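You operate a simulated robot arm through the tools that you are given. There is no shell and no other tool. Be economical: measure what you need, move in short steps, check, and stop when the job is done.

Carry out the task below with a simulated two-armed robot. There is one attempt and no reset: what you move stays moved.

Task
Pick up the orange cone from the ledge under the thread cupboard with one hand, pass it to the other hand and put it on the top of the white stand. Set down upright: orange cone.

It is judged by the outcome, as a careful person would: the job done as asked, and still so three seconds after it is handed in. It fails if anything else is knocked over, pushed out of place, dropped, spilled or broken.

Robot
Two 7-joint arms with three-finger grippers on one trunk, on a base that drives. Base frame: it is fixed to the floor where the robot stands at the start and does not move with it; the origin is under the middle of the robot, x ahead of it, y to its left, z up. Readings come in mm, rad, newtons and seconds.
The left shoulder is at the start at [42, 154, 1009], the right one opposite. With the tool pointing down near the work surface each hand reaches from about 100 to 620 mm from the robot's upright axis, wherever it stands, measured 20 degrees to its own side. Places, roughly: orange cone (7x6x13 cm) [500, -200, 900]; top of the white stand [500, -3100, 800]. Payload 2.69 kg a hand.
The TCP of each hand is the grasp point between the finger pads, 29 mm short of the fingertips. In the tool frame z runs along the fingers and y along their closing line. The gripper opens to 120 mm. The gripper's body begins 78 mm behind the TCP.
Orientation is that of the tool frame in the base frame, as a unit quaternion [x, y, z, w]. With the fingers straight down and closing along the base's y, the tool's x points along the base's -x, its y along +y and its z along -z.

Tools
- The arms move only by the tool jog_arm. It takes "left_steps", "right_steps" or both (then of equal length, played together; a hand with none holds still); each is a list of rows, each a list of 7 numbers: the gripper command, from -1 (shut) to 1 (fully open), values between in proportion, then the shift along the base's x, y, z in mm, then the turn, a rotation vector about the base's x, y, z in rad. In form: [[gripper, x, y, z, rx, ry, rz], ...]. A call has 1 to 20 rows; each row is the pose to reach, as a shift and turn from the pose commanded when the call began. Rows are played at 5 a second. More than 50 mm and 0.15 rad between two rows, or a gripper value outside its range, and nothing of the call is played. Where a pose cannot be reached the arm comes as near as it can. A force on the tool above 40 N (or 10 N above the force at the start of the call, whichever is more), or a blocked arm, ends the call early, and 0.2 s more pass. Each finger halts on what it meets, pressing with about 28 N; the grip force reading is that of the motor and also rises with nothing between the fingers. The clock runs only during rows and for 0.2 s after the last one: add rows that repeat a pose to give the fingers time. The reply holds the time, the measured pose of the TCP, the force on the tool along the base axes, the opening and the grip force, in the units named above and with some noise, with the torque about the TCP (base axes, N m) and any sound that the robot's microphone picked up, and new pictures: "views" is both (left out), scene, wrist or none (wrist: the cameras of the hands that moved).
- Cameras (640 x 400 px; columns grow to the right, rows downward): "scene" is now at [149.7, -29.5, 1196.8]; the picture's right is [-0.33, -0.94, 0.00], its down [-0.16, 0.06, -0.99] and it looks along [0.93, -0.33, -0.17] (base axes); focal length 229 px, centre (320, 200). "left" rides on the left gripper at [63, 0, -104] in its tool frame; the picture's right is [0.00, 1.00, 0.00], its down [-0.83, 0.00, -0.56] and it looks along [-0.56, 0.00, 0.83] (tool axes); focal length 275 px, centre (320, 200). "right" rides on the right gripper at [63, 0, -104] in its tool frame; the picture's right is [0.00, 1.00, 0.00], its down [-0.83, 0.00, -0.56] and it looks along [-0.56, 0.00, 0.83] (tool axes); focal length 275 px, centre (320, 200). There is no depth. A picture from a camera that has moved, and an enlarged one, comes with that camera's place and axes in the base frame and with its lens.
- raise_lower(by): slides the trunk up (or, below 0, down) by that many mm; the arms and the scene camera ride with it, the base frame stays. It gives what a move gives, with no picture.
- steer(legs): drives the robot by 1 to 6 legs, each [ahead, left, turn to the left] in mm, mm and rad, along the robot's own axes; the way and the turn of a leg run together, so that a leg with both is an arc; at most 1500 mm and 3.142 rad a leg. The arms and the cameras ride along, it lands a little off, and it stops where it bumps. It gives what a move gives, and a new picture of the scene camera.
- head_to(pan, tilt): turns the head with the scene camera to pan (to the left, within 1.396 rad either way) and tilt (down, from -0.506 to 1.204), counted from straight ahead of the robot. It gives what a move gives, and a new picture of the scene camera.
- zoom(camera, box): a new picture of the part [left, top, right, bottom] of that camera's present view, enlarged. The clock stands still meanwhile.
- close_job(): hands the job in; it is judged then, once.

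Go step by step. Nothing tells you exact positions but the pictures and the camera data: compare them with the known pose of the tool, close in by small moves and look again before you grip or let go. The budget is 120 turns and 260 pictures, counting those below and the enlarged ones. Unless the task says otherwise, let go and move clear before handing in, and close with one line.

The tools are called after ">>>" by a JSON object that holds its "name" and its "arguments". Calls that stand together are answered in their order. jog_arm: Moves the arms, as the interface text tells. Its arguments: {"type":"object","properties":{"left_steps":{"type":"array","items":{"type":"array","items":{"type":"number"}}},"right_steps":{"type":"array","items":{"type":"array","items":{"type":"number"}}},"views":{"type":"string","enum":["both","scene","wrist","none"]}},"required":[]} The other tools are called the same way: raise_lower (by) slides the trunk up or down; steer (legs) drives the base; head_to (pan, tilt) turns the head that bears the scene camera; zoom (camera, box) takes an enlarged picture of a part of a camera's view; close_job () hands the job in.

At the start:

```text
time: 0.0
left_tool_pos: [281.0, 8.3, 1124.5]
left_orientation: [0.0, 1.0, 0.001, 0.0]
left_wrist_force: [-0.9, 0.3, 0.1]
left_ft_torque: [0.0, 0.02, -0.01]
left_gripper_width: 120.0
left_gripper_force: 0.1
right_tool_pos: [306.1, -265.4, 1071.7]
right_orientation: [0.0, 1.0, 0.0, 0.0]
right_wrist_force: [0.5, 0.2, 0.3]
right_ft_torque: [0.0, -0.02, 0.02]
right_gripper_width: 120.1
right_gripper_force: 0.1
trunk travel left (down, up): [-377.0, 61.0]
robot x, y, heading: [1.8, 0.6, 0.001]
head pan, tilt: [-0.337, 0.173]
```

scene: 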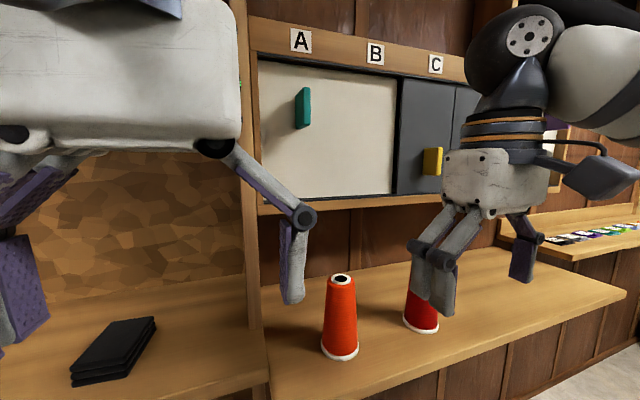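
right: 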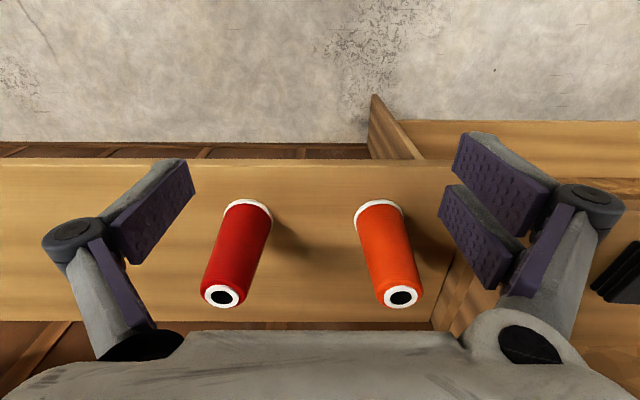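
left: 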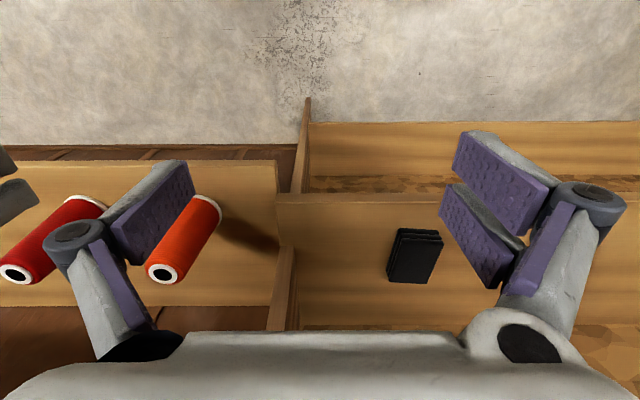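

The orange cone is left of the red one. Triangulating the three views puts its top near [478, -184, 1000] and the ledge near z 870. I'll bring the right hand over it, still high, and check against the cupboard.

>>> {"name": "jog_arm", "arguments": {"right_steps": [[1, 0, 30, 20, 0, 0, 0], [1, 30, 60, 25, 0, 0, 0], [1, 70, 81, 25, 0, 0, 0], [1, 110, 81, 25, 0, 0, 0], [1, 140, 81, 25, 0, 0, 0], [1, 140, 81, 25, 0, 0, 0]]}}

>>> {"name": "head_to", "arguments": {"pan": -0.45, "tilt": 0.3}}

```text
time: 1.4
left_tool_pos: [280.3, 8.7, 1123.5]
left_orientation: [0.0, 1.0, 0.0, 0.0]
left_wrist_force: [-0.8, 0.4, 0.0]
left_ft_torque: [0.01, -0.02, -0.03]
left_gripper_width: 120.0
left_gripper_force: 0.1
right_tool_pos: [446.6, -186.9, 1098.2]
right_orientation: [0.0, 1.0, 0.0, 0.001]
right_wrist_force: [-0.7, 0.0, 0.0]
right_ft_torque: [0.03, -0.02, 0.01]
right_gripper_width: 120.1
right_gripper_force: 0.1
trunk travel left (down, up): [-377.0, 61.0]
robot x, y, heading: [0.6, -0.5, 0.003]
head pan, tilt: [-0.337, 0.173]
camera scene: at [149.4, -29.6, 1196.9], right [-0.33, -0.94, 0.0], down [-0.16, 0.06, -0.99], along [0.93, -0.33, -0.17], focal length 229 px, centre (320, 200)
camera right: at [383.6, -187.5, 1201.7], right [0.0, 1.0, 0.0], down [0.83, 0.0, 0.56], along [0.56, 0.0, -0.83], focal length 275 px, centre (320, 200)
```

scene: 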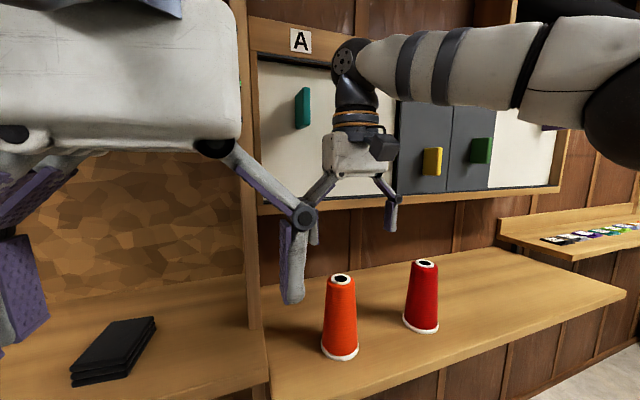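
right: 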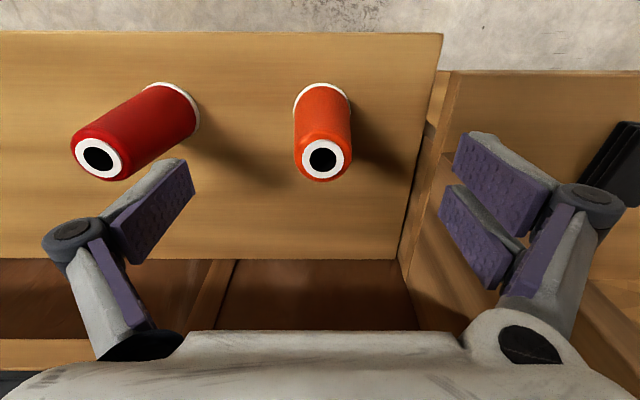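

```text
time: 2.1
left_tool_pos: [280.0, 8.3, 1124.7]
left_orientation: [0.0, 1.0, 0.0, 0.0]
left_wrist_force: [-0.2, 0.6, -0.4]
left_ft_torque: [-0.01, -0.05, 0.02]
left_gripper_width: 119.8
left_gripper_force: 0.0
right_tool_pos: [446.7, -185.7, 1097.0]
right_orientation: [0.0, 1.0, 0.0, 0.0]
right_wrist_force: [0.1, 0.1, 0.8]
right_ft_torque: [0.0, -0.01, 0.0]
right_gripper_width: 120.0
right_gripper_force: 0.0
trunk travel left (down, up): [-377.0, 61.0]
robot x, y, heading: [-0.4, 2.1, 0.001]
head pan, tilt: [-0.45, 0.3]
camera scene: at [146.0, -39.3, 1184.9], right [-0.43, -0.9, 0.0], down [-0.27, 0.13, -0.96], along [0.86, -0.42, -0.3], focal length 229 px, centre (320, 200)
```

scene: 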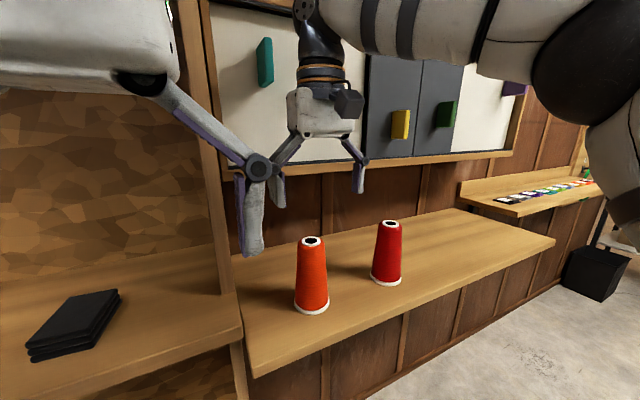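

Re-measured, the cone top is near [480, -185, 1000]. I'll centre above it, lower part way and check before gripping.

>>> {"name": "jog_arm", "arguments": {"right_steps": [[1, 17, 1, 0, 0, 0, 0], [1, 33, 1, 0, 0, 0, 0], [1, 33, 1, -25, 0, 0, 0], [1, 33, 1, -50, 0, 0, 0], [1, 33, 1, -75, 0, 0, 0], [1, 33, 1, -75, 0, 0, 0]]}}

```text
time: 3.5
left_tool_pos: [280.9, 8.5, 1123.7]
left_orientation: [0.0, 1.0, 0.001, 0.0]
left_wrist_force: [-0.2, 0.7, 0.5]
left_ft_torque: [0.02, -0.01, 0.02]
left_gripper_width: 120.0
left_gripper_force: 0.0
right_tool_pos: [479.7, -183.6, 1022.4]
right_orientation: [0.0, 1.0, 0.0, 0.0]
right_wrist_force: [-0.9, -1.2, -0.5]
right_ft_torque: [0.02, -0.01, 0.0]
right_gripper_width: 119.9
right_gripper_force: 0.1
trunk travel left (down, up): [-377.0, 61.0]
robot x, y, heading: [-1.2, 1.3, 0.002]
head pan, tilt: [-0.45, 0.3]
camera scene: at [146.0, -39.3, 1184.9], right [-0.44, -0.9, 0.0], down [-0.27, 0.13, -0.96], along [0.86, -0.42, -0.3], focal length 229 px, centre (320, 200)
camera right: at [416.9, -185.0, 1126.0], right [0.0, 1.0, 0.0], down [0.83, 0.0, 0.56], along [0.56, 0.0, -0.83], focal length 275 px, centre (320, 200)
```

scene: 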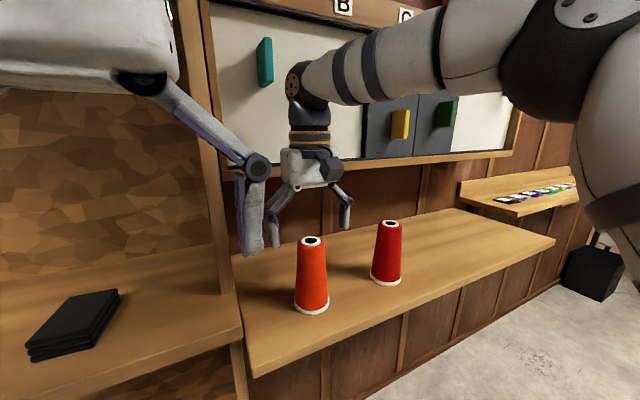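
right: 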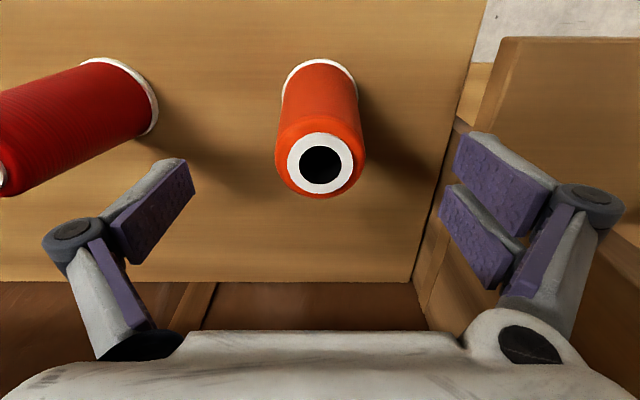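

The cone is centred between the fingers (top at about [479, -184, 999]). I'll lower to z 977 and close.

>>> {"name": "jog_arm", "arguments": {"right_steps": [[1, -1, 0, -20, 0, 0, 0], [1, -1, 0, -35, 0, 0, 0], [1, -1, 0, -46, 0, 0, 0], [1, -1, 0, -46, 0, 0, 0], [0.3, -1, 0, -46, 0, 0, 0], [-0.1, -1, 0, -46, 0, 0, 0], [-0.6, -1, 0, -46, 0, 0, 0], [-1, -1, 0, -46, 0, 0, 0], [-1, -1, 0, -46, 0, 0, 0]]}}

```text
time: 5.5
left_tool_pos: [281.0, 7.8, 1124.3]
left_orientation: [0.0, 1.0, 0.001, 0.0]
left_wrist_force: [-0.1, -0.4, 0.0]
left_ft_torque: [-0.01, 0.03, -0.03]
left_gripper_width: 119.8
left_gripper_force: 0.1
right_tool_pos: [478.2, -183.2, 975.2]
right_orientation: [0.0, 1.0, 0.0, 0.0]
right_wrist_force: [0.6, -2.4, 1.6]
right_ft_torque: [-0.09, 0.01, 0.03]
right_gripper_width: 53.0
right_gripper_force: 28.3
trunk travel left (down, up): [-377.0, 61.0]
robot x, y, heading: [-1.4, -1.0, -0.005]
head pan, tilt: [-0.45, 0.3]
camera scene: at [146.0, -39.5, 1184.9], right [-0.44, -0.9, 0.0], down [-0.27, 0.13, -0.96], along [0.86, -0.42, -0.3], focal length 229 px, centre (320, 200)
camera right: at [416.0, -184.6, 1078.9], right [0.0, 1.0, 0.0], down [0.83, 0.0, 0.56], along [0.56, 0.0, -0.83], focal length 275 px, centre (320, 200)
```

scene: 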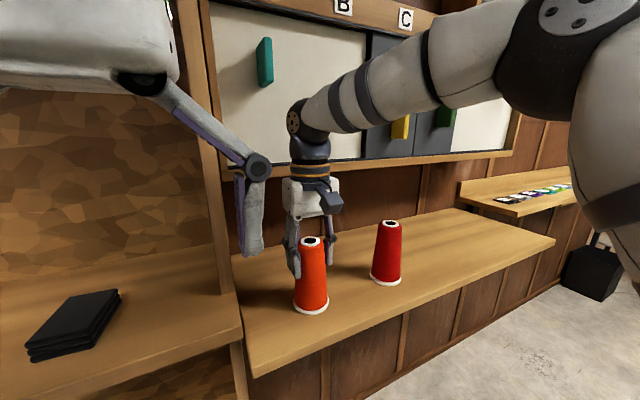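
right: 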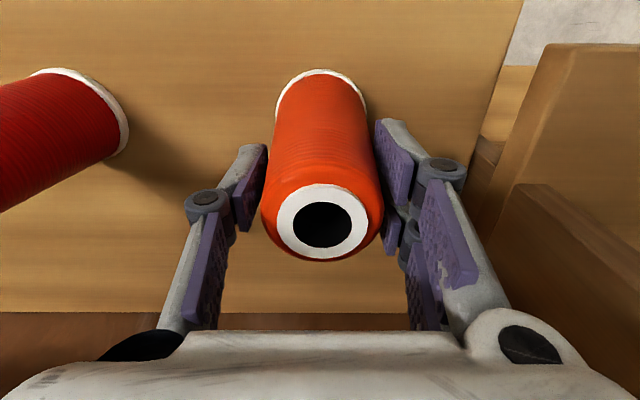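

Gripped at 53 mm width. Lift straight up and check the cone follows.

>>> {"name": "jog_arm", "arguments": {"right_steps": [[-1, 0, 0, 25, 0, 0, 0], [-1, 0, 0, 55, 0, 0, 0], [-1, 0, 0, 85, 0, 0, 0], [-1, 0, 0, 110, 0, 0, 0], [-1, -30, 0, 110, 0, 0, 0], [-1, -70, 0, 110, 0, 0, 0], [-1, -110, 0, 110, 0, 0, 0], [-1, -110, 0, 110, 0, 0, 0]]}}

```text
time: 7.3
left_tool_pos: [281.3, 8.6, 1124.1]
left_orientation: [0.0, 1.0, 0.0, 0.0]
left_wrist_force: [0.1, -0.3, 0.1]
left_ft_torque: [-0.02, 0.01, 0.01]
left_gripper_width: 120.2
left_gripper_force: 0.0
right_tool_pos: [369.5, -183.3, 1085.6]
right_orientation: [0.001, 1.0, -0.001, -0.001]
right_wrist_force: [0.5, 0.2, -2.4]
right_ft_torque: [-0.04, 0.0, 0.02]
right_gripper_width: 53.0
right_gripper_force: 28.0
trunk travel left (down, up): [-377.0, 61.0]
robot x, y, heading: [1.7, -0.9, -0.003]
head pan, tilt: [-0.45, 0.3]
camera scene: at [146.4, -39.2, 1184.8], right [-0.44, -0.9, 0.0], down [-0.27, 0.13, -0.96], along [0.86, -0.42, -0.3], focal length 229 px, centre (320, 200)
camera right: at [307.2, -184.5, 1190.7], right [0.0, 1.0, 0.0], down [0.83, 0.0, 0.56], along [0.56, 0.0, -0.83], focal length 275 px, centre (320, 200)
```

scene: 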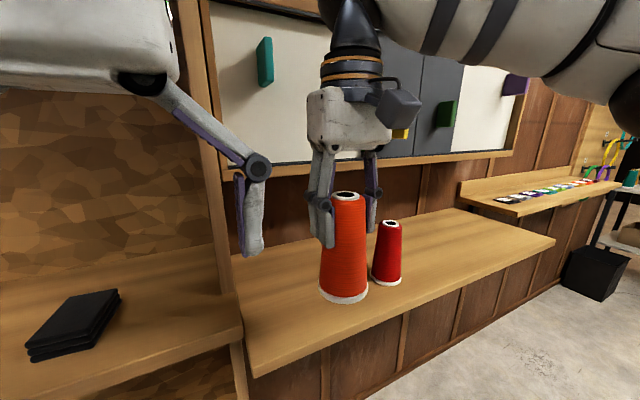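
right: 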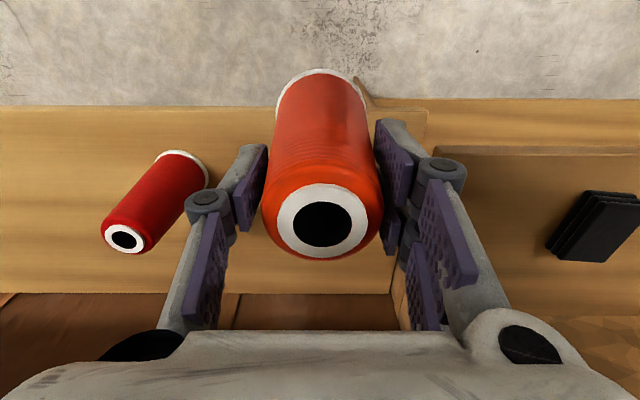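

The cone came up cleanly. I'll back off 300 mm for room to hand over.

>>> {"name": "steer", "arguments": {"legs": [[-300, 0, 0]]}}

>>> {"name": "head_to", "arguments": {"pan": -1.2, "tilt": 0.2}}

```text
time: 9.4
left_tool_pos: [-24.2, 8.1, 1123.4]
left_orientation: [0.002, 1.0, 0.0, 0.0]
left_wrist_force: [0.0, 0.7, 0.8]
left_ft_torque: [0.02, -0.02, 0.02]
left_gripper_width: 120.1
left_gripper_force: 0.0
right_tool_pos: [62.2, -184.8, 1086.5]
right_orientation: [0.002, 1.0, 0.0, 0.0]
right_wrist_force: [-0.3, 0.5, -1.0]
right_ft_torque: [0.02, -0.03, 0.0]
right_gripper_width: 52.8
right_gripper_force: 27.8
trunk travel left (down, up): [-377.0, 61.0]
robot x, y, heading: [-305.3, 1.2, -0.005]
head pan, tilt: [-0.45, 0.3]
camera scene: at [-159.9, -39.4, 1184.9], right [-0.44, -0.9, 0.0], down [-0.27, 0.13, -0.96], along [0.86, -0.42, -0.3], focal length 229 px, centre (320, 200)
```

scene: 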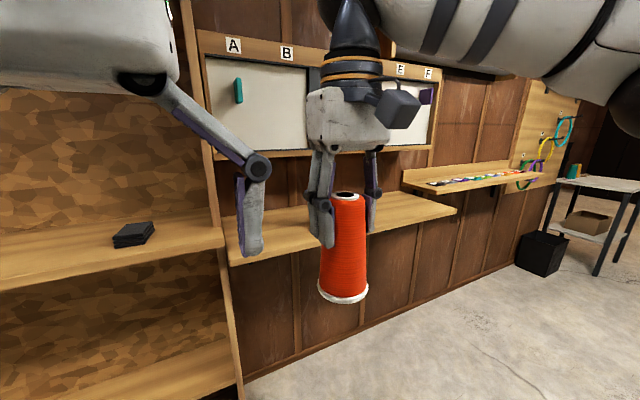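

```text
time: 10.5
left_tool_pos: [-24.4, 8.7, 1123.5]
left_orientation: [0.002, 1.0, 0.0, 0.0]
left_wrist_force: [-0.5, 0.1, 0.4]
left_ft_torque: [-0.03, 0.0, -0.02]
left_gripper_width: 120.2
left_gripper_force: 0.0
right_tool_pos: [63.2, -184.2, 1085.8]
right_orientation: [0.002, 1.0, 0.0, -0.001]
right_wrist_force: [0.0, -0.1, -2.1]
right_ft_torque: [0.0, -0.01, 0.01]
right_gripper_width: 52.7
right_gripper_force: 28.3
trunk travel left (down, up): [-377.0, 61.0]
robot x, y, heading: [-310.7, 0.4, -0.002]
head pan, tilt: [-1.201, 0.201]
camera scene: at [-209.8, -85.3, 1194.1], right [-0.93, -0.36, 0.0], down [-0.07, 0.19, -0.98], along [0.35, -0.91, -0.2], focal length 229 px, centre (320, 200)
```

scene: 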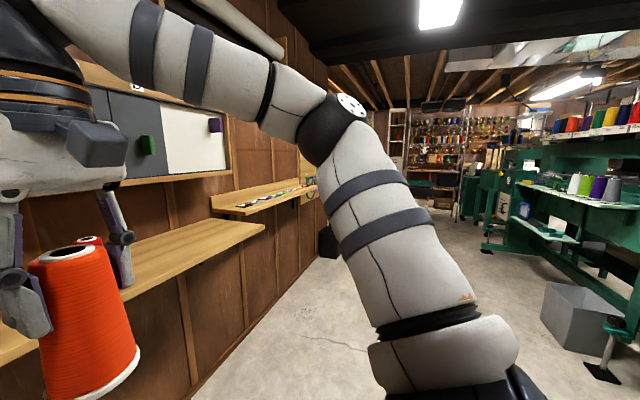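

The white table about 3 m to the right with small items on it fits the white stand. Next I'll hand over here: turn the right hand so its body is slim toward the left, and swing the left hand to approach the cone's lower half from the left side, tilted.

>>> {"name": "head_to", "arguments": {"pan": -0.1, "tilt": 0.35}}

>>> {"name": "jog_arm", "arguments": {"left_steps": [[1, 6.2, 7.3, -1.7, -0.0583, -0.0583, -0.1008], [1, 12.4, 14.6, -3.4, -0.1166, -0.1166, -0.2016], [1, 18.6, 21.9, -5.1, -0.1749, -0.1749, -0.3024], [1, 24.8, 29.2, -6.8, -0.2332, -0.2332, -0.4032], [1, 31, 36.5, -8.5, -0.2915, -0.2915, -0.504], [1, 37.2, 43.8, -10.2, -0.3498, -0.3498, -0.6048], [1, 43.4, 51.1, -11.9, -0.4081, -0.4081, -0.7056], [1, 49.6, 58.4, -13.6, -0.4664, -0.4664, -0.8064], [1, 55.8, 65.7, -15.3, -0.5247, -0.5247, -0.9072], [1, 62, 73, -17, -0.583, -0.583, -1.008], [1, 68.2, 80.3, -18.7, -0.6413, -0.6413, -1.1088], [1, 74.4, 87.6, -20.4, -0.6996, -0.6996, -1.2096], [1, 80.6, 94.9, -22.1, -0.7579, -0.7579, -1.3104], [1, 87, 102, -24, -0.816, -0.816, -1.411], [1, 87, 102, -24, -0.816, -0.816, -1.411]], "right_steps": [[-1, 0, 5.7, 0, 0, 0, 0.1122], [-1, 0, 11.4, 0, 0, 0, 0.2244], [-1, 0, 17.1, 0, 0, 0, 0.3366], [-1, 0, 22.8, 0, 0, 0, 0.4488], [-1, 0, 28.5, 0, 0, 0, 0.561], [-1, 0, 34.2, 0, 0, 0, 0.6732], [-1, 0, 39.9, 0, 0, 0, 0.7854], [-1, 0, 45.6, 0, 0, 0, 0.8976], [-1, 0, 51.3, 0, 0, 0, 1.0098], [-1, 0, 57, 0, 0, 0, 1.122], [-1, 0, 62.7, 0, 0, 0, 1.2342], [-1, 0, 68.4, 0, 0, 0, 1.3464], [-1, 0, 74.1, 0, 0, 0, 1.4586], [-1, 0, 80, 0, 0, 0, 1.5708], [-1, 0, 80, 0, 0, 0, 1.5708]]}}

```text
time: 11.8
left_tool_pos: [-23.6, 8.8, 1122.8]
left_orientation: [0.001, 1.0, 0.0, 0.0]
left_wrist_force: [0.4, 1.1, 0.1]
left_ft_torque: [0.02, 0.03, -0.01]
left_gripper_width: 119.8
left_gripper_force: 0.1
right_tool_pos: [63.6, -183.6, 1085.5]
right_orientation: [0.002, 1.0, 0.0, 0.0]
right_wrist_force: [-0.4, 0.1, -2.3]
right_ft_torque: [0.05, 0.01, -0.01]
right_gripper_width: 52.8
right_gripper_force: 27.9
trunk travel left (down, up): [-377.0, 61.0]
robot x, y, heading: [-307.5, -2.5, -0.006]
head pan, tilt: [-0.099, 0.351]
camera scene: at [-150.6, -8.1, 1180.2], right [-0.1, -0.99, 0.0], down [-0.34, 0.04, -0.94], along [0.93, -0.1, -0.34], focal length 229 px, centre (320, 200)
```

scene: 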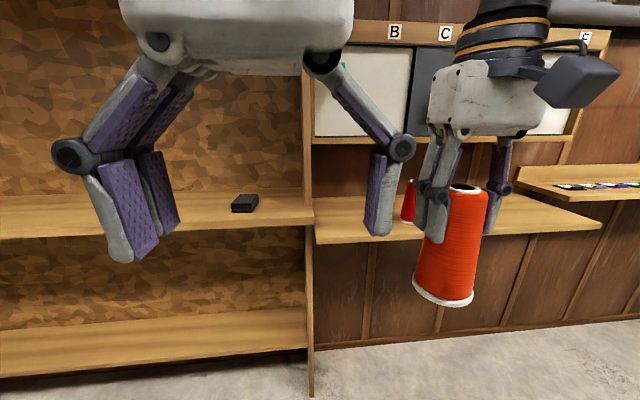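

```text
time: 15.0
left_tool_pos: [62.8, 109.7, 1100.4]
left_orientation: [0.614, 0.611, -0.353, 0.354]
left_wrist_force: [-0.2, -0.2, -0.6]
left_ft_torque: [-0.01, 0.02, 0.01]
left_gripper_width: 120.2
left_gripper_force: 0.2
right_tool_pos: [63.2, -103.6, 1086.6]
right_orientation: [-0.706, 0.708, 0.0, 0.0]
right_wrist_force: [0.7, -0.4, -1.3]
right_ft_torque: [0.0, 0.0, -0.01]
right_gripper_width: 52.3
right_gripper_force: 28.3
trunk travel left (down, up): [-377.0, 61.0]
robot x, y, heading: [-304.5, -0.5, -0.002]
head pan, tilt: [-0.099, 0.351]
camera scene: at [-150.8, -8.1, 1180.2], right [-0.1, -0.99, 0.0], down [-0.34, 0.04, -0.94], along [0.93, -0.1, -0.34], focal length 229 px, centre (320, 200)
camera right: at [64.1, -168.5, 1190.9], right [-1.0, 0.0, 0.0], down [0.0, 0.83, 0.56], along [0.0, 0.56, -0.83], focal length 275 px, centre (320, 200)
camera left: at [64.3, 231.7, 1097.4], right [1.0, 0.0, 0.01], down [-0.01, 0.07, 1.0], along [0.0, -1.0, 0.07], focal length 275 px, centre (320, 200)
```

scene: 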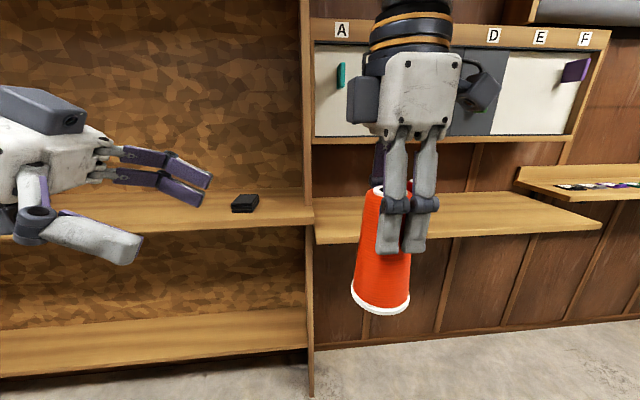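
right: 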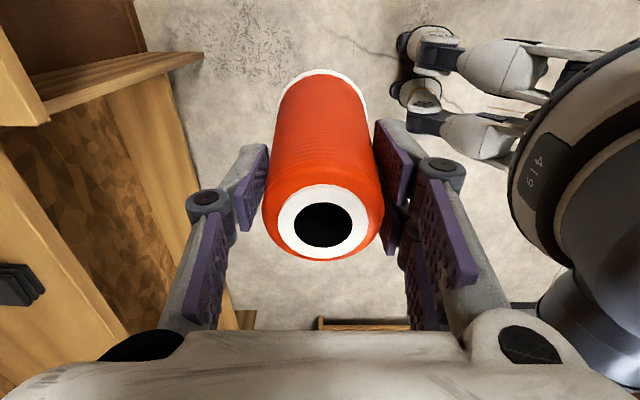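
left: 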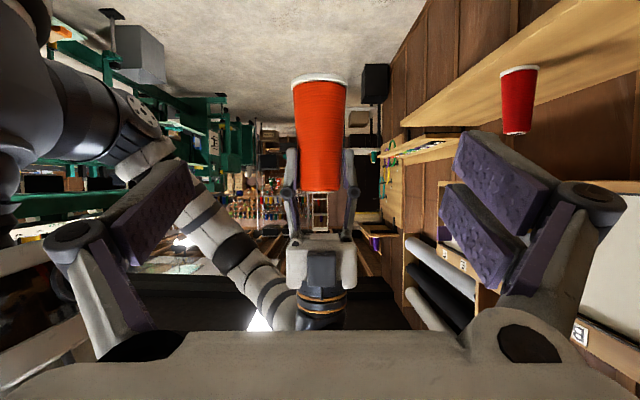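

Both hands are posed well and the cone hangs straight. Moving the left hand in around the cone's lower half (base near z 982, target grip near z 1024), stopping short to check.

>>> {"name": "jog_arm", "arguments": {"left_steps": [[1, 0, -20, -40, 0, 0, 0], [1, 0, -50, -76, 0, 0, 0], [1, 0, -90, -76, 0, 0, 0], [1, 0, -130, -76, 0, 0, 0], [1, 0, -160, -76, 0, 0, 0], [1, 0, -180, -76, 0, 0, 0], [1, 0, -180, -76, 0, 0, 0]]}}

```text
time: 16.6
left_tool_pos: [64.7, -69.9, 1025.2]
left_orientation: [0.613, 0.611, -0.354, 0.355]
left_wrist_force: [-0.3, 0.9, 0.1]
left_ft_torque: [0.01, 0.0, 0.03]
left_gripper_width: 119.8
left_gripper_force: 0.0
right_tool_pos: [63.9, -104.4, 1086.1]
right_orientation: [-0.706, 0.709, 0.0, 0.0]
right_wrist_force: [-0.2, 0.7, -1.4]
right_ft_torque: [-0.04, -0.02, -0.02]
right_gripper_width: 52.4
right_gripper_force: 28.1
trunk travel left (down, up): [-377.0, 61.0]
robot x, y, heading: [-301.3, 2.4, -0.003]
head pan, tilt: [-0.099, 0.351]
camera scene: at [-150.6, -7.8, 1180.2], right [-0.1, -0.99, 0.0], down [-0.34, 0.04, -0.94], along [0.93, -0.1, -0.34], focal length 229 px, centre (320, 200)
camera left: at [65.1, 51.8, 1022.7], right [1.0, 0.0, 0.01], down [-0.01, 0.07, 1.0], along [0.0, -1.0, 0.07], focal length 275 px, centre (320, 200)
```

scene: 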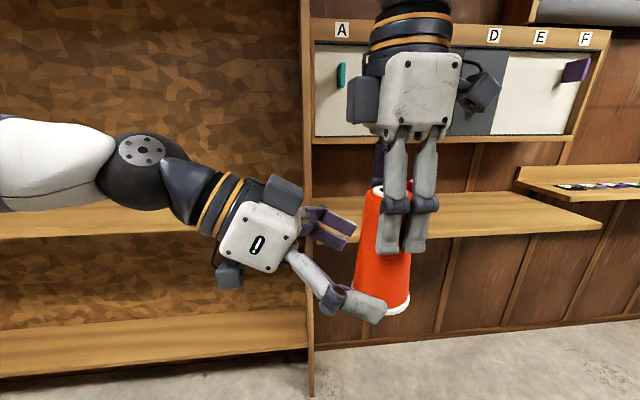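
left: 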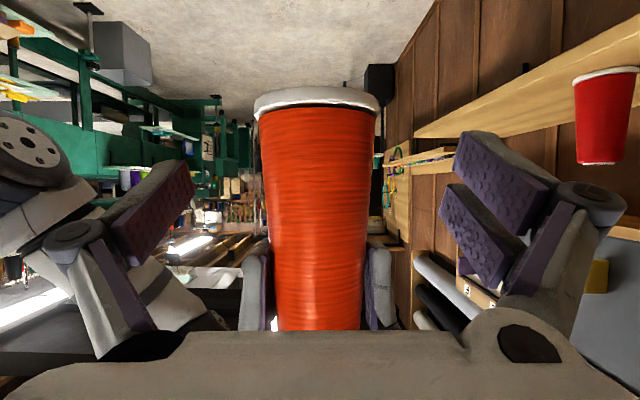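

Alignment is good, with the cone centred between the open left fingers. Advance to the cone axis and close the left hand.

>>> {"name": "jog_arm", "arguments": {"left_steps": [[1, -1, -18, 0, 0, 0, 0], [1, -1, -34, 0, 0, 0, 0], [1, -1, -34, 0, 0, 0, 0], [0.5, -1, -34, 0, 0, 0, 0], [0.2, -1, -34, 0, 0, 0, 0], [-0.3, -1, -34, 0, 0, 0, 0], [-1, -1, -34, 0, 0, 0, 0], [-1, -1, -34, 0, 0, 0, 0]]}}

```text
time: 18.4
left_tool_pos: [62.6, -103.4, 1024.7]
left_orientation: [0.614, 0.611, -0.353, 0.354]
left_wrist_force: [4.6, 2.2, -0.4]
left_ft_torque: [-0.03, -0.21, -0.11]
left_gripper_width: 62.0
left_gripper_force: 28.1
right_tool_pos: [63.9, -105.1, 1086.3]
right_orientation: [-0.706, 0.708, 0.0, -0.001]
right_wrist_force: [-6.4, -1.8, -1.4]
right_ft_torque: [-0.19, 0.64, 0.13]
right_gripper_width: 52.4
right_gripper_force: 28.0
trunk travel left (down, up): [-377.0, 61.0]
robot x, y, heading: [-302.7, 4.4, 0.001]
head pan, tilt: [-0.099, 0.351]
camera scene: at [-150.6, -8.0, 1180.1], right [-0.1, -0.99, 0.0], down [-0.34, 0.04, -0.94], along [0.93, -0.1, -0.34], focal length 229 px, centre (320, 200)
camera left: at [63.4, 17.8, 1021.7], right [1.0, 0.0, 0.01], down [-0.01, 0.07, 1.0], along [0.0, -1.0, 0.07], focal length 275 px, centre (320, 200)
```

scene: 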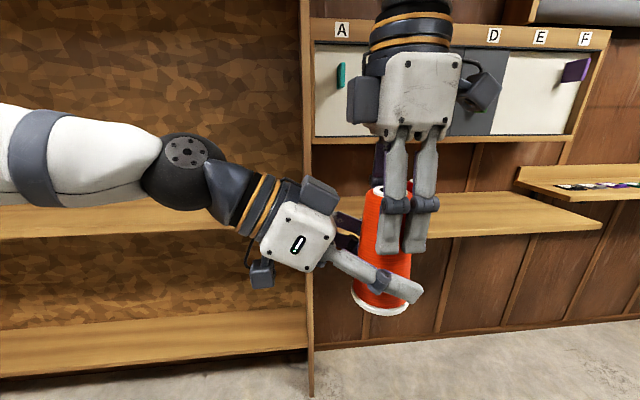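
left: 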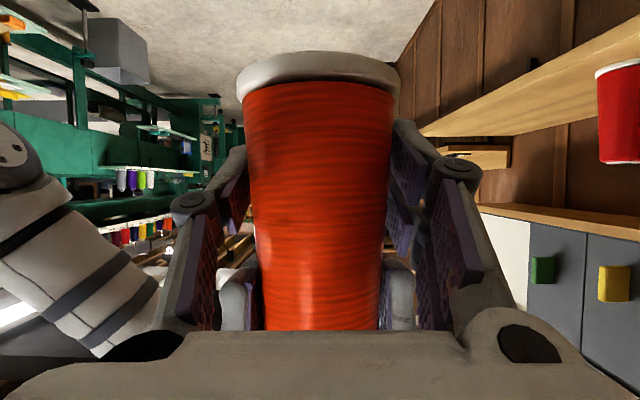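

Left grip holds at 62 mm. Open the right hand and raise it straight off the cone.

>>> {"name": "jog_arm", "arguments": {"right_steps": [[0.1, 0, 0, 0, 0, 0, 0], [0.6, 0, 0, 0, 0, 0, 0], [0.6, 0, 0, 0, 0, 0, 0], [0.6, 0, 0, 30, 0, 0, 0], [0.6, 0, 0, 65, 0, 0, 0], [0.6, 0, 0, 100, 0, 0, 0], [0.6, 0, -40, 110, 0, 0, 0], [0.6, 0, -80, 110, 0, 0, 0], [0.6, 0, -120, 110, 0, 0, 0], [0.6, 0, -120, 110, 0, 0, 0]]}}

```text
time: 20.6
left_tool_pos: [62.5, -105.3, 1024.8]
left_orientation: [0.614, 0.612, -0.352, 0.353]
left_wrist_force: [-0.4, -0.1, -0.1]
left_ft_torque: [-0.02, 0.02, 0.02]
left_gripper_width: 62.1
left_gripper_force: 27.8
right_tool_pos: [81.4, -204.2, 1141.9]
right_orientation: [-0.706, 0.708, -0.001, 0.001]
right_wrist_force: [0.3, 0.2, 0.2]
right_ft_torque: [0.01, -0.01, 0.02]
right_gripper_width: 96.2
right_gripper_force: 0.1
right hand out of reach, approached as far as the arm can: row 6, 7, 8, 9, 10
trunk travel left (down, up): [-377.0, 61.0]
robot x, y, heading: [-304.7, 1.0, -0.003]
head pan, tilt: [-0.099, 0.351]
camera scene: at [-150.7, -8.2, 1180.2], right [-0.1, -0.99, 0.0], down [-0.34, 0.04, -0.94], along [0.93, -0.1, -0.34], focal length 229 px, centre (320, 200)
camera right: at [82.6, -268.3, 1246.5], right [-1.0, 0.0, 0.0], down [0.0, 0.83, 0.56], along [0.0, 0.56, -0.83], focal length 275 px, centre (320, 200)
```

scene: 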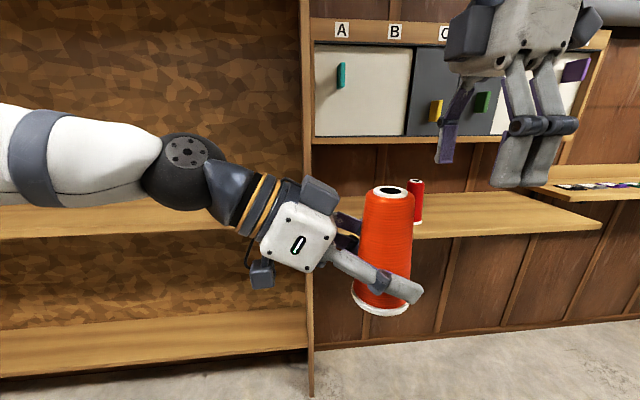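
right: 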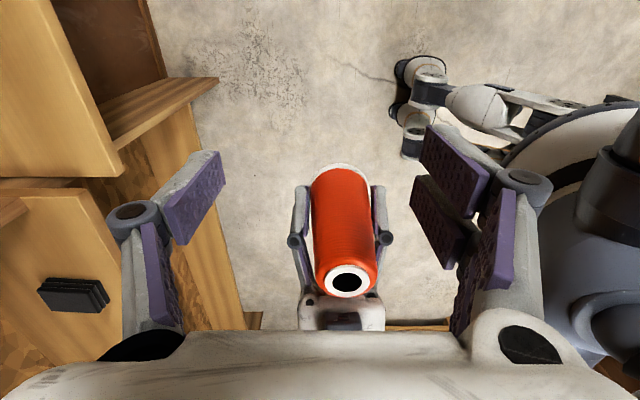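

The cone is upright in the left hand. I'll tuck the right hand back and look along the way to the stand.

>>> {"name": "jog_arm", "arguments": {"right_steps": [[0, -30, -15, -20, 0, 0, 0], [0, -60, -30, -40, 0, 0, 0], [0, -90, -45, -60, 0, 0, 0], [0, -120, -60, -80, 0, 0, 0], [0, -120, -60, -80, 0, 0, 0]], "views": "none"}}

>>> {"name": "head_to", "arguments": {"pan": -1.0, "tilt": 0.4}}

```text
time: 21.8
left_tool_pos: [62.7, -103.3, 1024.1]
left_orientation: [0.613, 0.612, -0.353, 0.354]
left_wrist_force: [0.4, 0.0, 0.1]
left_ft_torque: [-0.04, 0.0, -0.02]
left_gripper_width: 62.0
left_gripper_force: 27.8
right_tool_pos: [-37.6, -264.9, 1062.7]
right_orientation: [-0.706, 0.708, 0.001, 0.0]
right_wrist_force: [0.3, 0.6, -0.3]
right_ft_torque: [-0.04, 0.03, 0.02]
right_gripper_width: 59.9
right_gripper_force: 0.1
right hand out of reach, approached as far as the arm can: row 4
trunk travel left (down, up): [-377.0, 61.0]
robot x, y, heading: [-309.3, -0.7, -0.002]
head pan, tilt: [-0.099, 0.351]
```

```text
time: 23.0
left_tool_pos: [62.8, -105.6, 1023.6]
left_orientation: [0.613, 0.612, -0.353, 0.354]
left_wrist_force: [-0.1, 0.5, 0.7]
left_ft_torque: [0.0, 0.02, 0.05]
left_gripper_width: 62.0
left_gripper_force: 28.4
right_tool_pos: [-38.2, -264.4, 1062.2]
right_orientation: [-0.706, 0.708, 0.0, 0.0]
right_wrist_force: [0.6, 0.3, 0.1]
right_ft_torque: [-0.07, -0.01, 0.0]
right_gripper_width: 59.9
right_gripper_force: 0.0
trunk travel left (down, up): [-377.0, 61.0]
robot x, y, heading: [-301.6, -0.3, -0.004]
head pan, tilt: [-1.0, 0.4]
camera scene: at [-193.4, -76.5, 1175.6], right [-0.84, -0.54, 0.0], down [-0.21, 0.33, -0.92], along [0.49, -0.78, -0.39], focal length 229 px, centre (320, 200)
```

scene: 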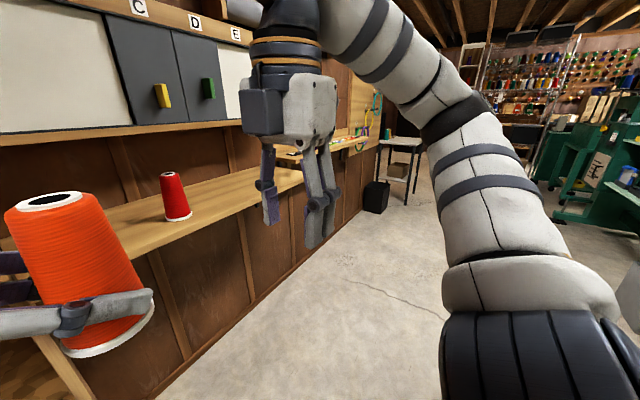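

The way is clear to the white table. I'll drive sideways in one leg and look again.

>>> {"name": "steer", "arguments": {"legs": [[0, -1400, 0]]}}

```text
time: 34.1
left_tool_pos: [79.0, -1514.7, 1024.2]
left_orientation: [0.604, 0.621, -0.348, 0.36]
left_wrist_force: [0.7, -0.5, 0.7]
left_ft_torque: [0.0, -0.01, 0.03]
left_gripper_width: 61.2
left_gripper_force: 28.4
right_tool_pos: [-14.0, -1678.6, 1062.4]
right_orientation: [0.717, -0.697, 0.0, 0.0]
right_wrist_force: [-0.4, -0.8, 0.2]
right_ft_torque: [0.02, 0.0, -0.04]
right_gripper_width: 60.1
right_gripper_force: 0.0
trunk travel left (down, up): [-377.0, 61.0]
robot x, y, heading: [-293.0, -1422.6, 0.027]
head pan, tilt: [-1.0, 0.4]
camera scene: at [-175.9, -1495.8, 1175.6], right [-0.83, -0.56, 0.0], down [-0.22, 0.32, -0.92], along [0.52, -0.76, -0.39], focal length 229 px, centre (320, 200)
```

scene: 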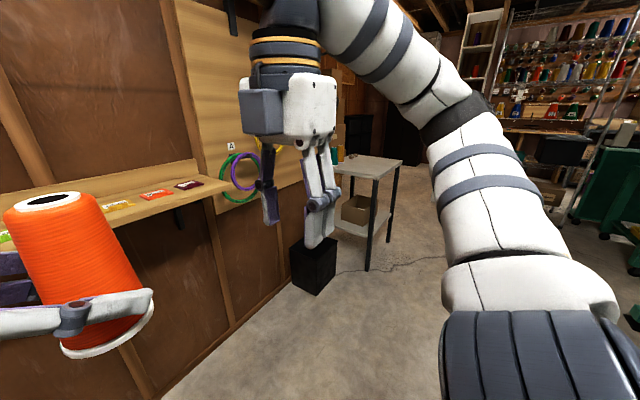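

The white stand's front edge looks to be at about x 258, spanning y -2640 to -3160. I'll drive closer sideways, correct heading, and look at the top.

>>> {"name": "steer", "arguments": {"legs": [[0, -1300, -0.03]]}}

>>> {"name": "head_to", "arguments": {"pan": -0.3, "tilt": 0.45}}

```text
time: 44.4
left_tool_pos: [97.4, -2841.2, 1024.7]
left_orientation: [0.61, 0.614, -0.351, 0.356]
left_wrist_force: [-0.1, -0.6, 0.0]
left_ft_torque: [0.03, 0.01, 0.02]
left_gripper_width: 61.3
left_gripper_force: 28.1
right_tool_pos: [-0.2, -3002.7, 1062.8]
right_orientation: [0.709, -0.705, 0.0, -0.001]
right_wrist_force: [-0.3, 0.2, 1.0]
right_ft_torque: [0.03, -0.02, -0.03]
right_gripper_width: 60.1
right_gripper_force: 0.1
trunk travel left (down, up): [-377.0, 61.0]
robot x, y, heading: [-270.7, -2735.7, 0.004]
head pan, tilt: [-1.0, 0.4]
camera scene: at [-157.5, -2815.6, 1175.6], right [-0.84, -0.54, 0.0], down [-0.21, 0.33, -0.92], along [0.5, -0.77, -0.39], focal length 229 px, centre (320, 200)
```

scene: 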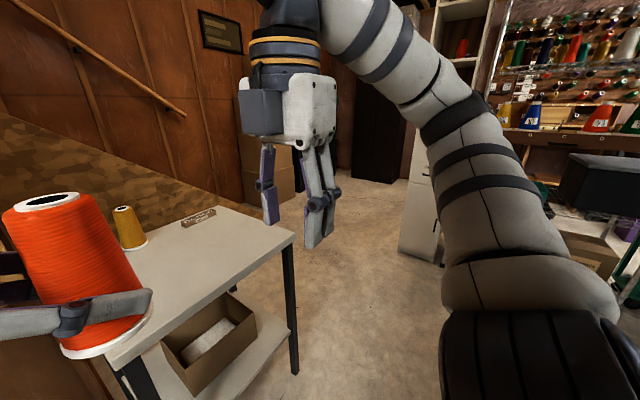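

```text
time: 45.5
left_tool_pos: [98.4, -2841.1, 1023.2]
left_orientation: [0.61, 0.615, -0.351, 0.356]
left_wrist_force: [-0.5, 0.3, 0.3]
left_ft_torque: [-0.02, 0.01, 0.01]
left_gripper_width: 61.3
left_gripper_force: 28.0
right_tool_pos: [1.0, -3002.8, 1060.9]
right_orientation: [0.709, -0.705, 0.0, 0.0]
right_wrist_force: [-0.7, 0.0, 0.2]
right_ft_torque: [-0.01, -0.02, 0.0]
right_gripper_width: 60.0
right_gripper_force: 0.0
trunk travel left (down, up): [-377.0, 61.0]
robot x, y, heading: [-271.6, -2740.0, 0.003]
head pan, tilt: [-0.3, 0.45]
camera scene: at [-120.0, -2764.6, 1170.9], right [-0.29, -0.96, 0.0], down [-0.42, 0.13, -0.9], along [0.86, -0.26, -0.44], focal length 229 px, centre (320, 200)
```

scene: 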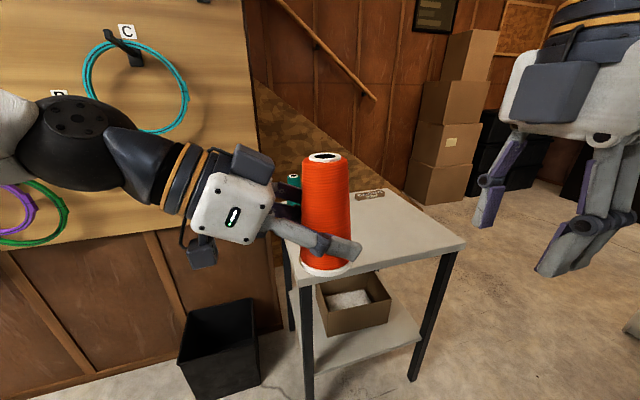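

The stand top measures about z 755, front edge x ~300, y -2830 to -3335. Small items sit at its back (x ~680), so I'll aim for around [450, -3090]. Driving right then a little ahead.

>>> {"name": "steer", "arguments": {"legs": [[0, -330, 0], [190, 0, 0]]}}

>>> {"name": "head_to", "arguments": {"pan": 0.0, "tilt": 0.65}}

```text
time: 49.8
left_tool_pos: [290.2, -3170.6, 1024.1]
left_orientation: [0.61, 0.615, -0.351, 0.355]
left_wrist_force: [-0.4, -0.2, -0.7]
left_ft_torque: [-0.01, 0.0, 0.0]
left_gripper_width: 61.3
left_gripper_force: 27.7
right_tool_pos: [194.0, -3332.7, 1061.1]
right_orientation: [0.709, -0.705, 0.0, -0.001]
right_wrist_force: [0.8, 0.4, 0.5]
right_ft_torque: [0.05, 0.01, -0.01]
right_gripper_width: 59.9
right_gripper_force: 0.0
trunk travel left (down, up): [-377.0, 61.0]
robot x, y, heading: [-75.0, -3067.4, 0.004]
head pan, tilt: [-0.3, 0.45]
camera scene: at [72.8, -3095.1, 1170.8], right [-0.29, -0.96, 0.0], down [-0.42, 0.13, -0.9], along [0.86, -0.26, -0.44], focal length 229 px, centre (320, 200)
```

scene: 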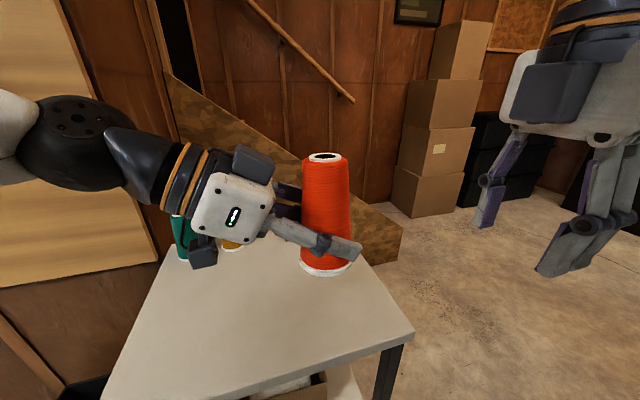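

```text
time: 50.5
left_tool_pos: [290.4, -3171.0, 1023.8]
left_orientation: [0.61, 0.615, -0.351, 0.356]
left_wrist_force: [0.2, 0.7, 0.2]
left_ft_torque: [0.0, -0.03, -0.01]
left_gripper_width: 61.0
left_gripper_force: 28.6
right_tool_pos: [192.7, -3331.8, 1061.8]
right_orientation: [0.71, -0.705, -0.001, -0.001]
right_wrist_force: [0.3, 0.2, -0.8]
right_ft_torque: [0.0, 0.01, 0.0]
right_gripper_width: 60.2
right_gripper_force: 0.0
trunk travel left (down, up): [-377.0, 61.0]
robot x, y, heading: [-77.6, -3069.4, 0.007]
head pan, tilt: [0.0, 0.649]
camera scene: at [71.0, -3068.0, 1153.1], right [0.01, -1.0, 0.0], down [-0.6, 0.0, -0.8], along [0.8, 0.01, -0.6], focal length 229 px, centre (320, 200)
```

scene: 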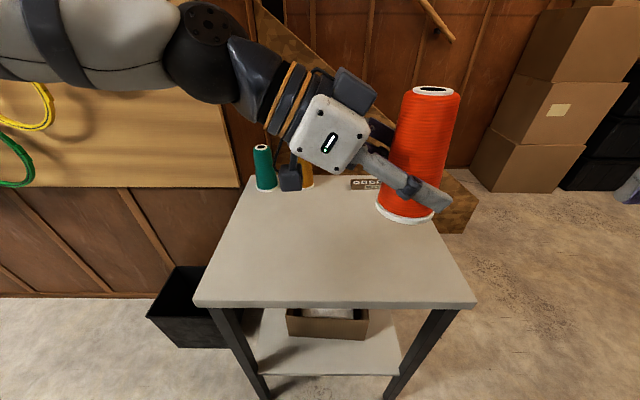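

I see the stand top clearly: z ~757, x 291–730, y -2840 to -3349, with the front-middle empty. I'll shift the left hand over it horizontally first.

>>> {"name": "jog_arm", "arguments": {"left_steps": [[-1, 40, 20, 0, 0, 0, 0], [-1, 80, 40, 0, 0, 0, 0], [-1, 120, 60, 0, 0, 0, 0], [-1, 160, 80, 0, 0, 0, 0], [-1, 160, 80, -40, 0, 0, 0], [-1, 160, 80, -80, 0, 0, 0], [-1, 160, 80, -120, 0, 0, 0], [-1, 160, 80, -120, 0, 0, 0]]}}

```text
time: 52.4
left_tool_pos: [449.6, -3091.5, 903.9]
left_orientation: [0.609, 0.615, -0.351, 0.357]
left_wrist_force: [-0.4, 0.3, 0.4]
left_ft_torque: [-0.01, -0.01, 0.0]
left_gripper_width: 61.0
left_gripper_force: 27.4
right_tool_pos: [193.2, -3332.0, 1062.4]
right_orientation: [0.709, -0.705, 0.0, 0.0]
right_wrist_force: [1.6, -0.8, -0.4]
right_ft_torque: [0.01, -0.04, -0.01]
right_gripper_width: 59.9
right_gripper_force: 0.0
trunk travel left (down, up): [-377.0, 61.0]
robot x, y, heading: [-82.4, -3070.2, 0.005]
head pan, tilt: [0.0, 0.649]
camera scene: at [70.8, -3067.9, 1153.2], right [0.01, -1.0, 0.0], down [-0.6, 0.0, -0.8], along [0.8, 0.01, -0.6], focal length 229 px, centre (320, 200)
camera left: at [449.9, -2969.4, 901.7], right [1.0, 0.01, 0.01], down [-0.01, 0.07, 1.0], along [0.01, -1.0, 0.07], focal length 275 px, centre (320, 200)
```

scene: 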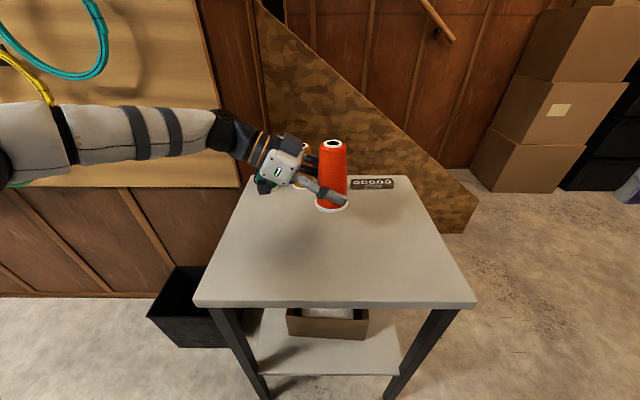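
left: 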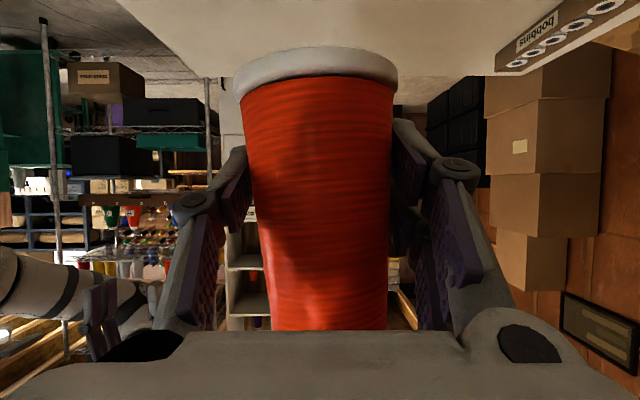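

The cone is over the stand. I'll zoom to pin down the stand's surface height.

>>> {"name": "zoom", "arguments": {"camera": "left", "box": [120, 0, 520, 160]}}

>>> {"name": "zoom", "arguments": {"camera": "scene", "box": [180, 120, 500, 320]}}

```text
1.60 times, centred on (320, 80) of left
camera zoom: at [449.9, -2969.4, 901.7], right [1.0, 0.01, 0.01], down [-0.01, 0.07, 1.0], along [0.01, -1.0, 0.07], focal length 440 px, centre (320, 392)
```

zoom: 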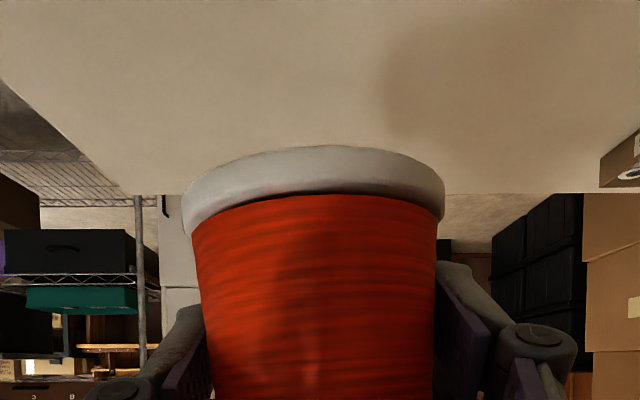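

```text
2.00 times, centred on (340, 220) of scene
camera zoom: at [70.8, -3067.9, 1153.2], right [0.01, -1.0, 0.0], down [-0.6, 0.0, -0.8], along [0.8, 0.01, -0.6], focal length 458 px, centre (280, 160)
```

zoom: 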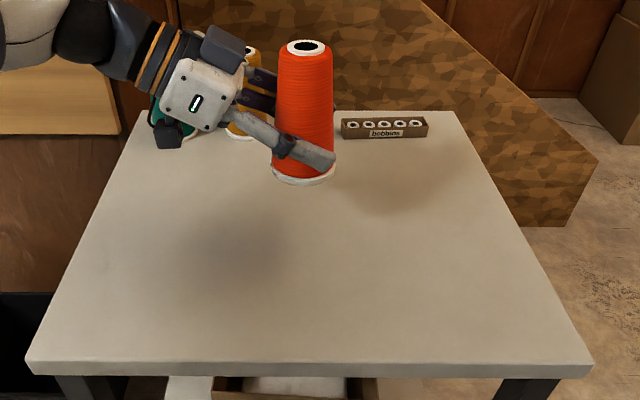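

Stand top is about z 760 and the cone's base is about 43 mm below the TCP, so contact should be near TCP z 803. Lower to 818 and check.

>>> {"name": "jog_arm", "arguments": {"left_steps": [[-1, 0, 0, -35, 0, 0, 0], [-1, 0, 0, -65, 0, 0, 0], [-1, 0, 0, -86, 0, 0, 0], [-1, 0, 0, -86, 0, 0, 0]]}}

>>> {"name": "zoom", "arguments": {"camera": "scene", "box": [240, 120, 400, 220]}}

```text
time: 53.4
left_tool_pos: [450.6, -3089.9, 817.7]
left_orientation: [0.61, 0.615, -0.351, 0.355]
left_wrist_force: [0.3, 0.0, 0.3]
left_ft_torque: [0.01, -0.01, 0.0]
left_gripper_width: 61.0
left_gripper_force: 27.8
right_tool_pos: [193.5, -3332.0, 1061.5]
right_orientation: [0.71, -0.705, 0.0, -0.001]
right_wrist_force: [0.1, 0.1, 0.3]
right_ft_torque: [0.01, 0.0, 0.0]
right_gripper_width: 60.0
right_gripper_force: 0.0
trunk travel left (down, up): [-377.0, 61.0]
robot x, y, heading: [-77.9, -3068.5, 0.01]
head pan, tilt: [0.0, 0.649]
camera scene: at [70.9, -3067.9, 1153.1], right [0.01, -1.0, 0.0], down [-0.6, 0.0, -0.8], along [0.8, 0.01, -0.6], focal length 229 px, centre (320, 200)
camera left: at [450.5, -2968.8, 815.0], right [1.0, 0.01, 0.01], down [-0.01, 0.07, 1.0], along [0.01, -1.0, 0.07], focal length 275 px, centre (320, 200)
```

scene: 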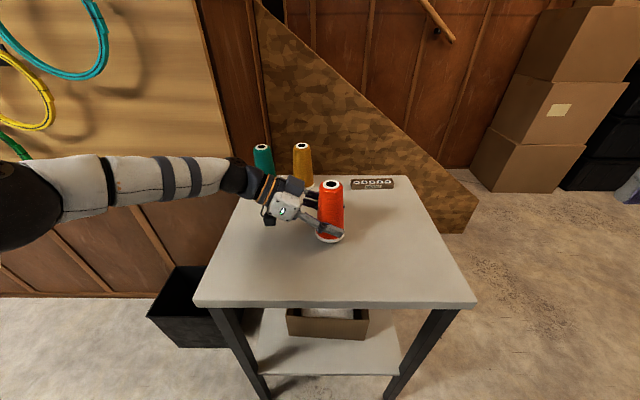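
left: 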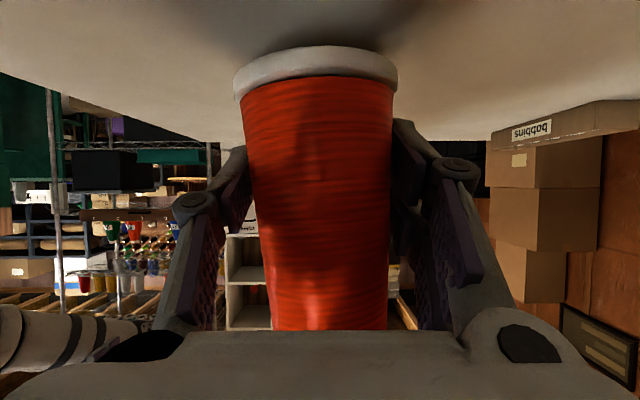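

```text
4.00 times, centred on (320, 170) of scene
camera zoom: at [70.9, -3067.9, 1153.1], right [0.01, -1.0, 0.0], down [-0.6, 0.0, -0.8], along [0.8, 0.01, -0.6], focal length 917 px, centre (320, 320)
```

zoom: 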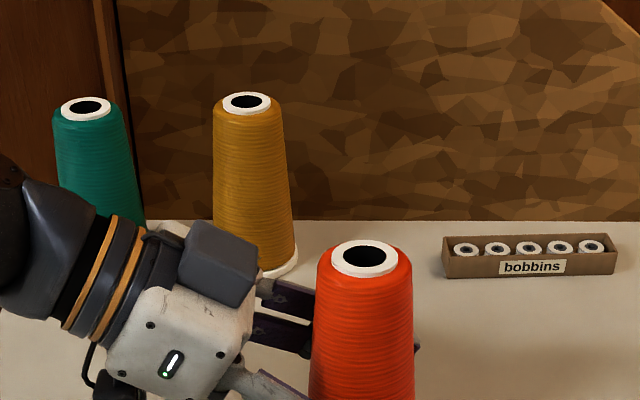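

Clear of the other spools. Lowering in small steps while watching the force.

>>> {"name": "jog_arm", "arguments": {"left_steps": [[-1, 0, 0, -4, 0, 0, 0], [-1, 0, 0, -7, 0, 0, 0], [-1, 0, 0, -9, 0, 0, 0], [-1, 0, 0, -11, 0, 0, 0], [-1, 0, 0, -11, 0, 0, 0]], "views": "wrist"}}

>>> {"name": "zoom", "arguments": {"camera": "scene", "box": [240, 160, 400, 260]}}

```text
time: 54.5
left_tool_pos: [450.3, -3091.4, 808.0]
left_orientation: [0.609, 0.615, -0.351, 0.357]
left_wrist_force: [-0.8, 0.9, 0.6]
left_ft_torque: [-0.01, 0.03, 0.01]
left_gripper_width: 61.3
left_gripper_force: 28.0
right_tool_pos: [193.4, -3331.8, 1061.5]
right_orientation: [0.71, -0.704, 0.0, 0.0]
right_wrist_force: [-0.7, -0.5, -0.5]
right_ft_torque: [-0.02, -0.01, -0.03]
right_gripper_width: 60.1
right_gripper_force: 0.1
trunk travel left (down, up): [-377.0, 61.0]
robot x, y, heading: [-81.0, -3069.7, 0.005]
head pan, tilt: [0.0, 0.649]
camera left: at [449.8, -2969.1, 804.8], right [1.0, 0.01, 0.01], down [-0.01, 0.07, 1.0], along [0.01, -1.0, 0.07], focal length 275 px, centre (320, 200)
```

left: 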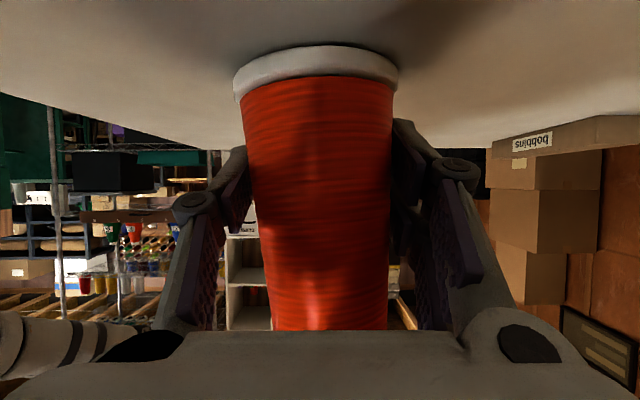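

```text
4.00 times, centred on (320, 210) of scene
camera zoom: at [71.0, -3067.9, 1153.1], right [0.01, -1.0, 0.0], down [-0.6, 0.0, -0.8], along [0.8, 0.01, -0.6], focal length 917 px, centre (320, 160)
```

zoom: 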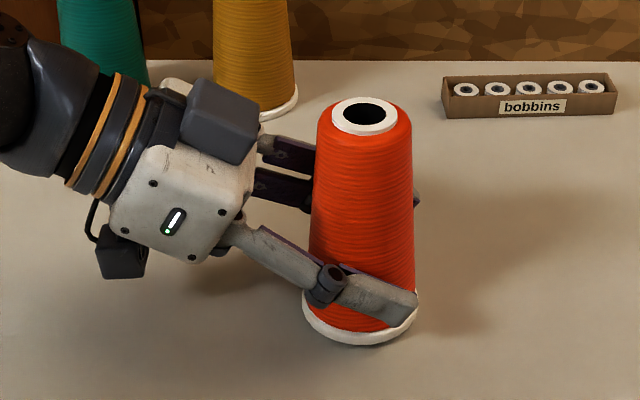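

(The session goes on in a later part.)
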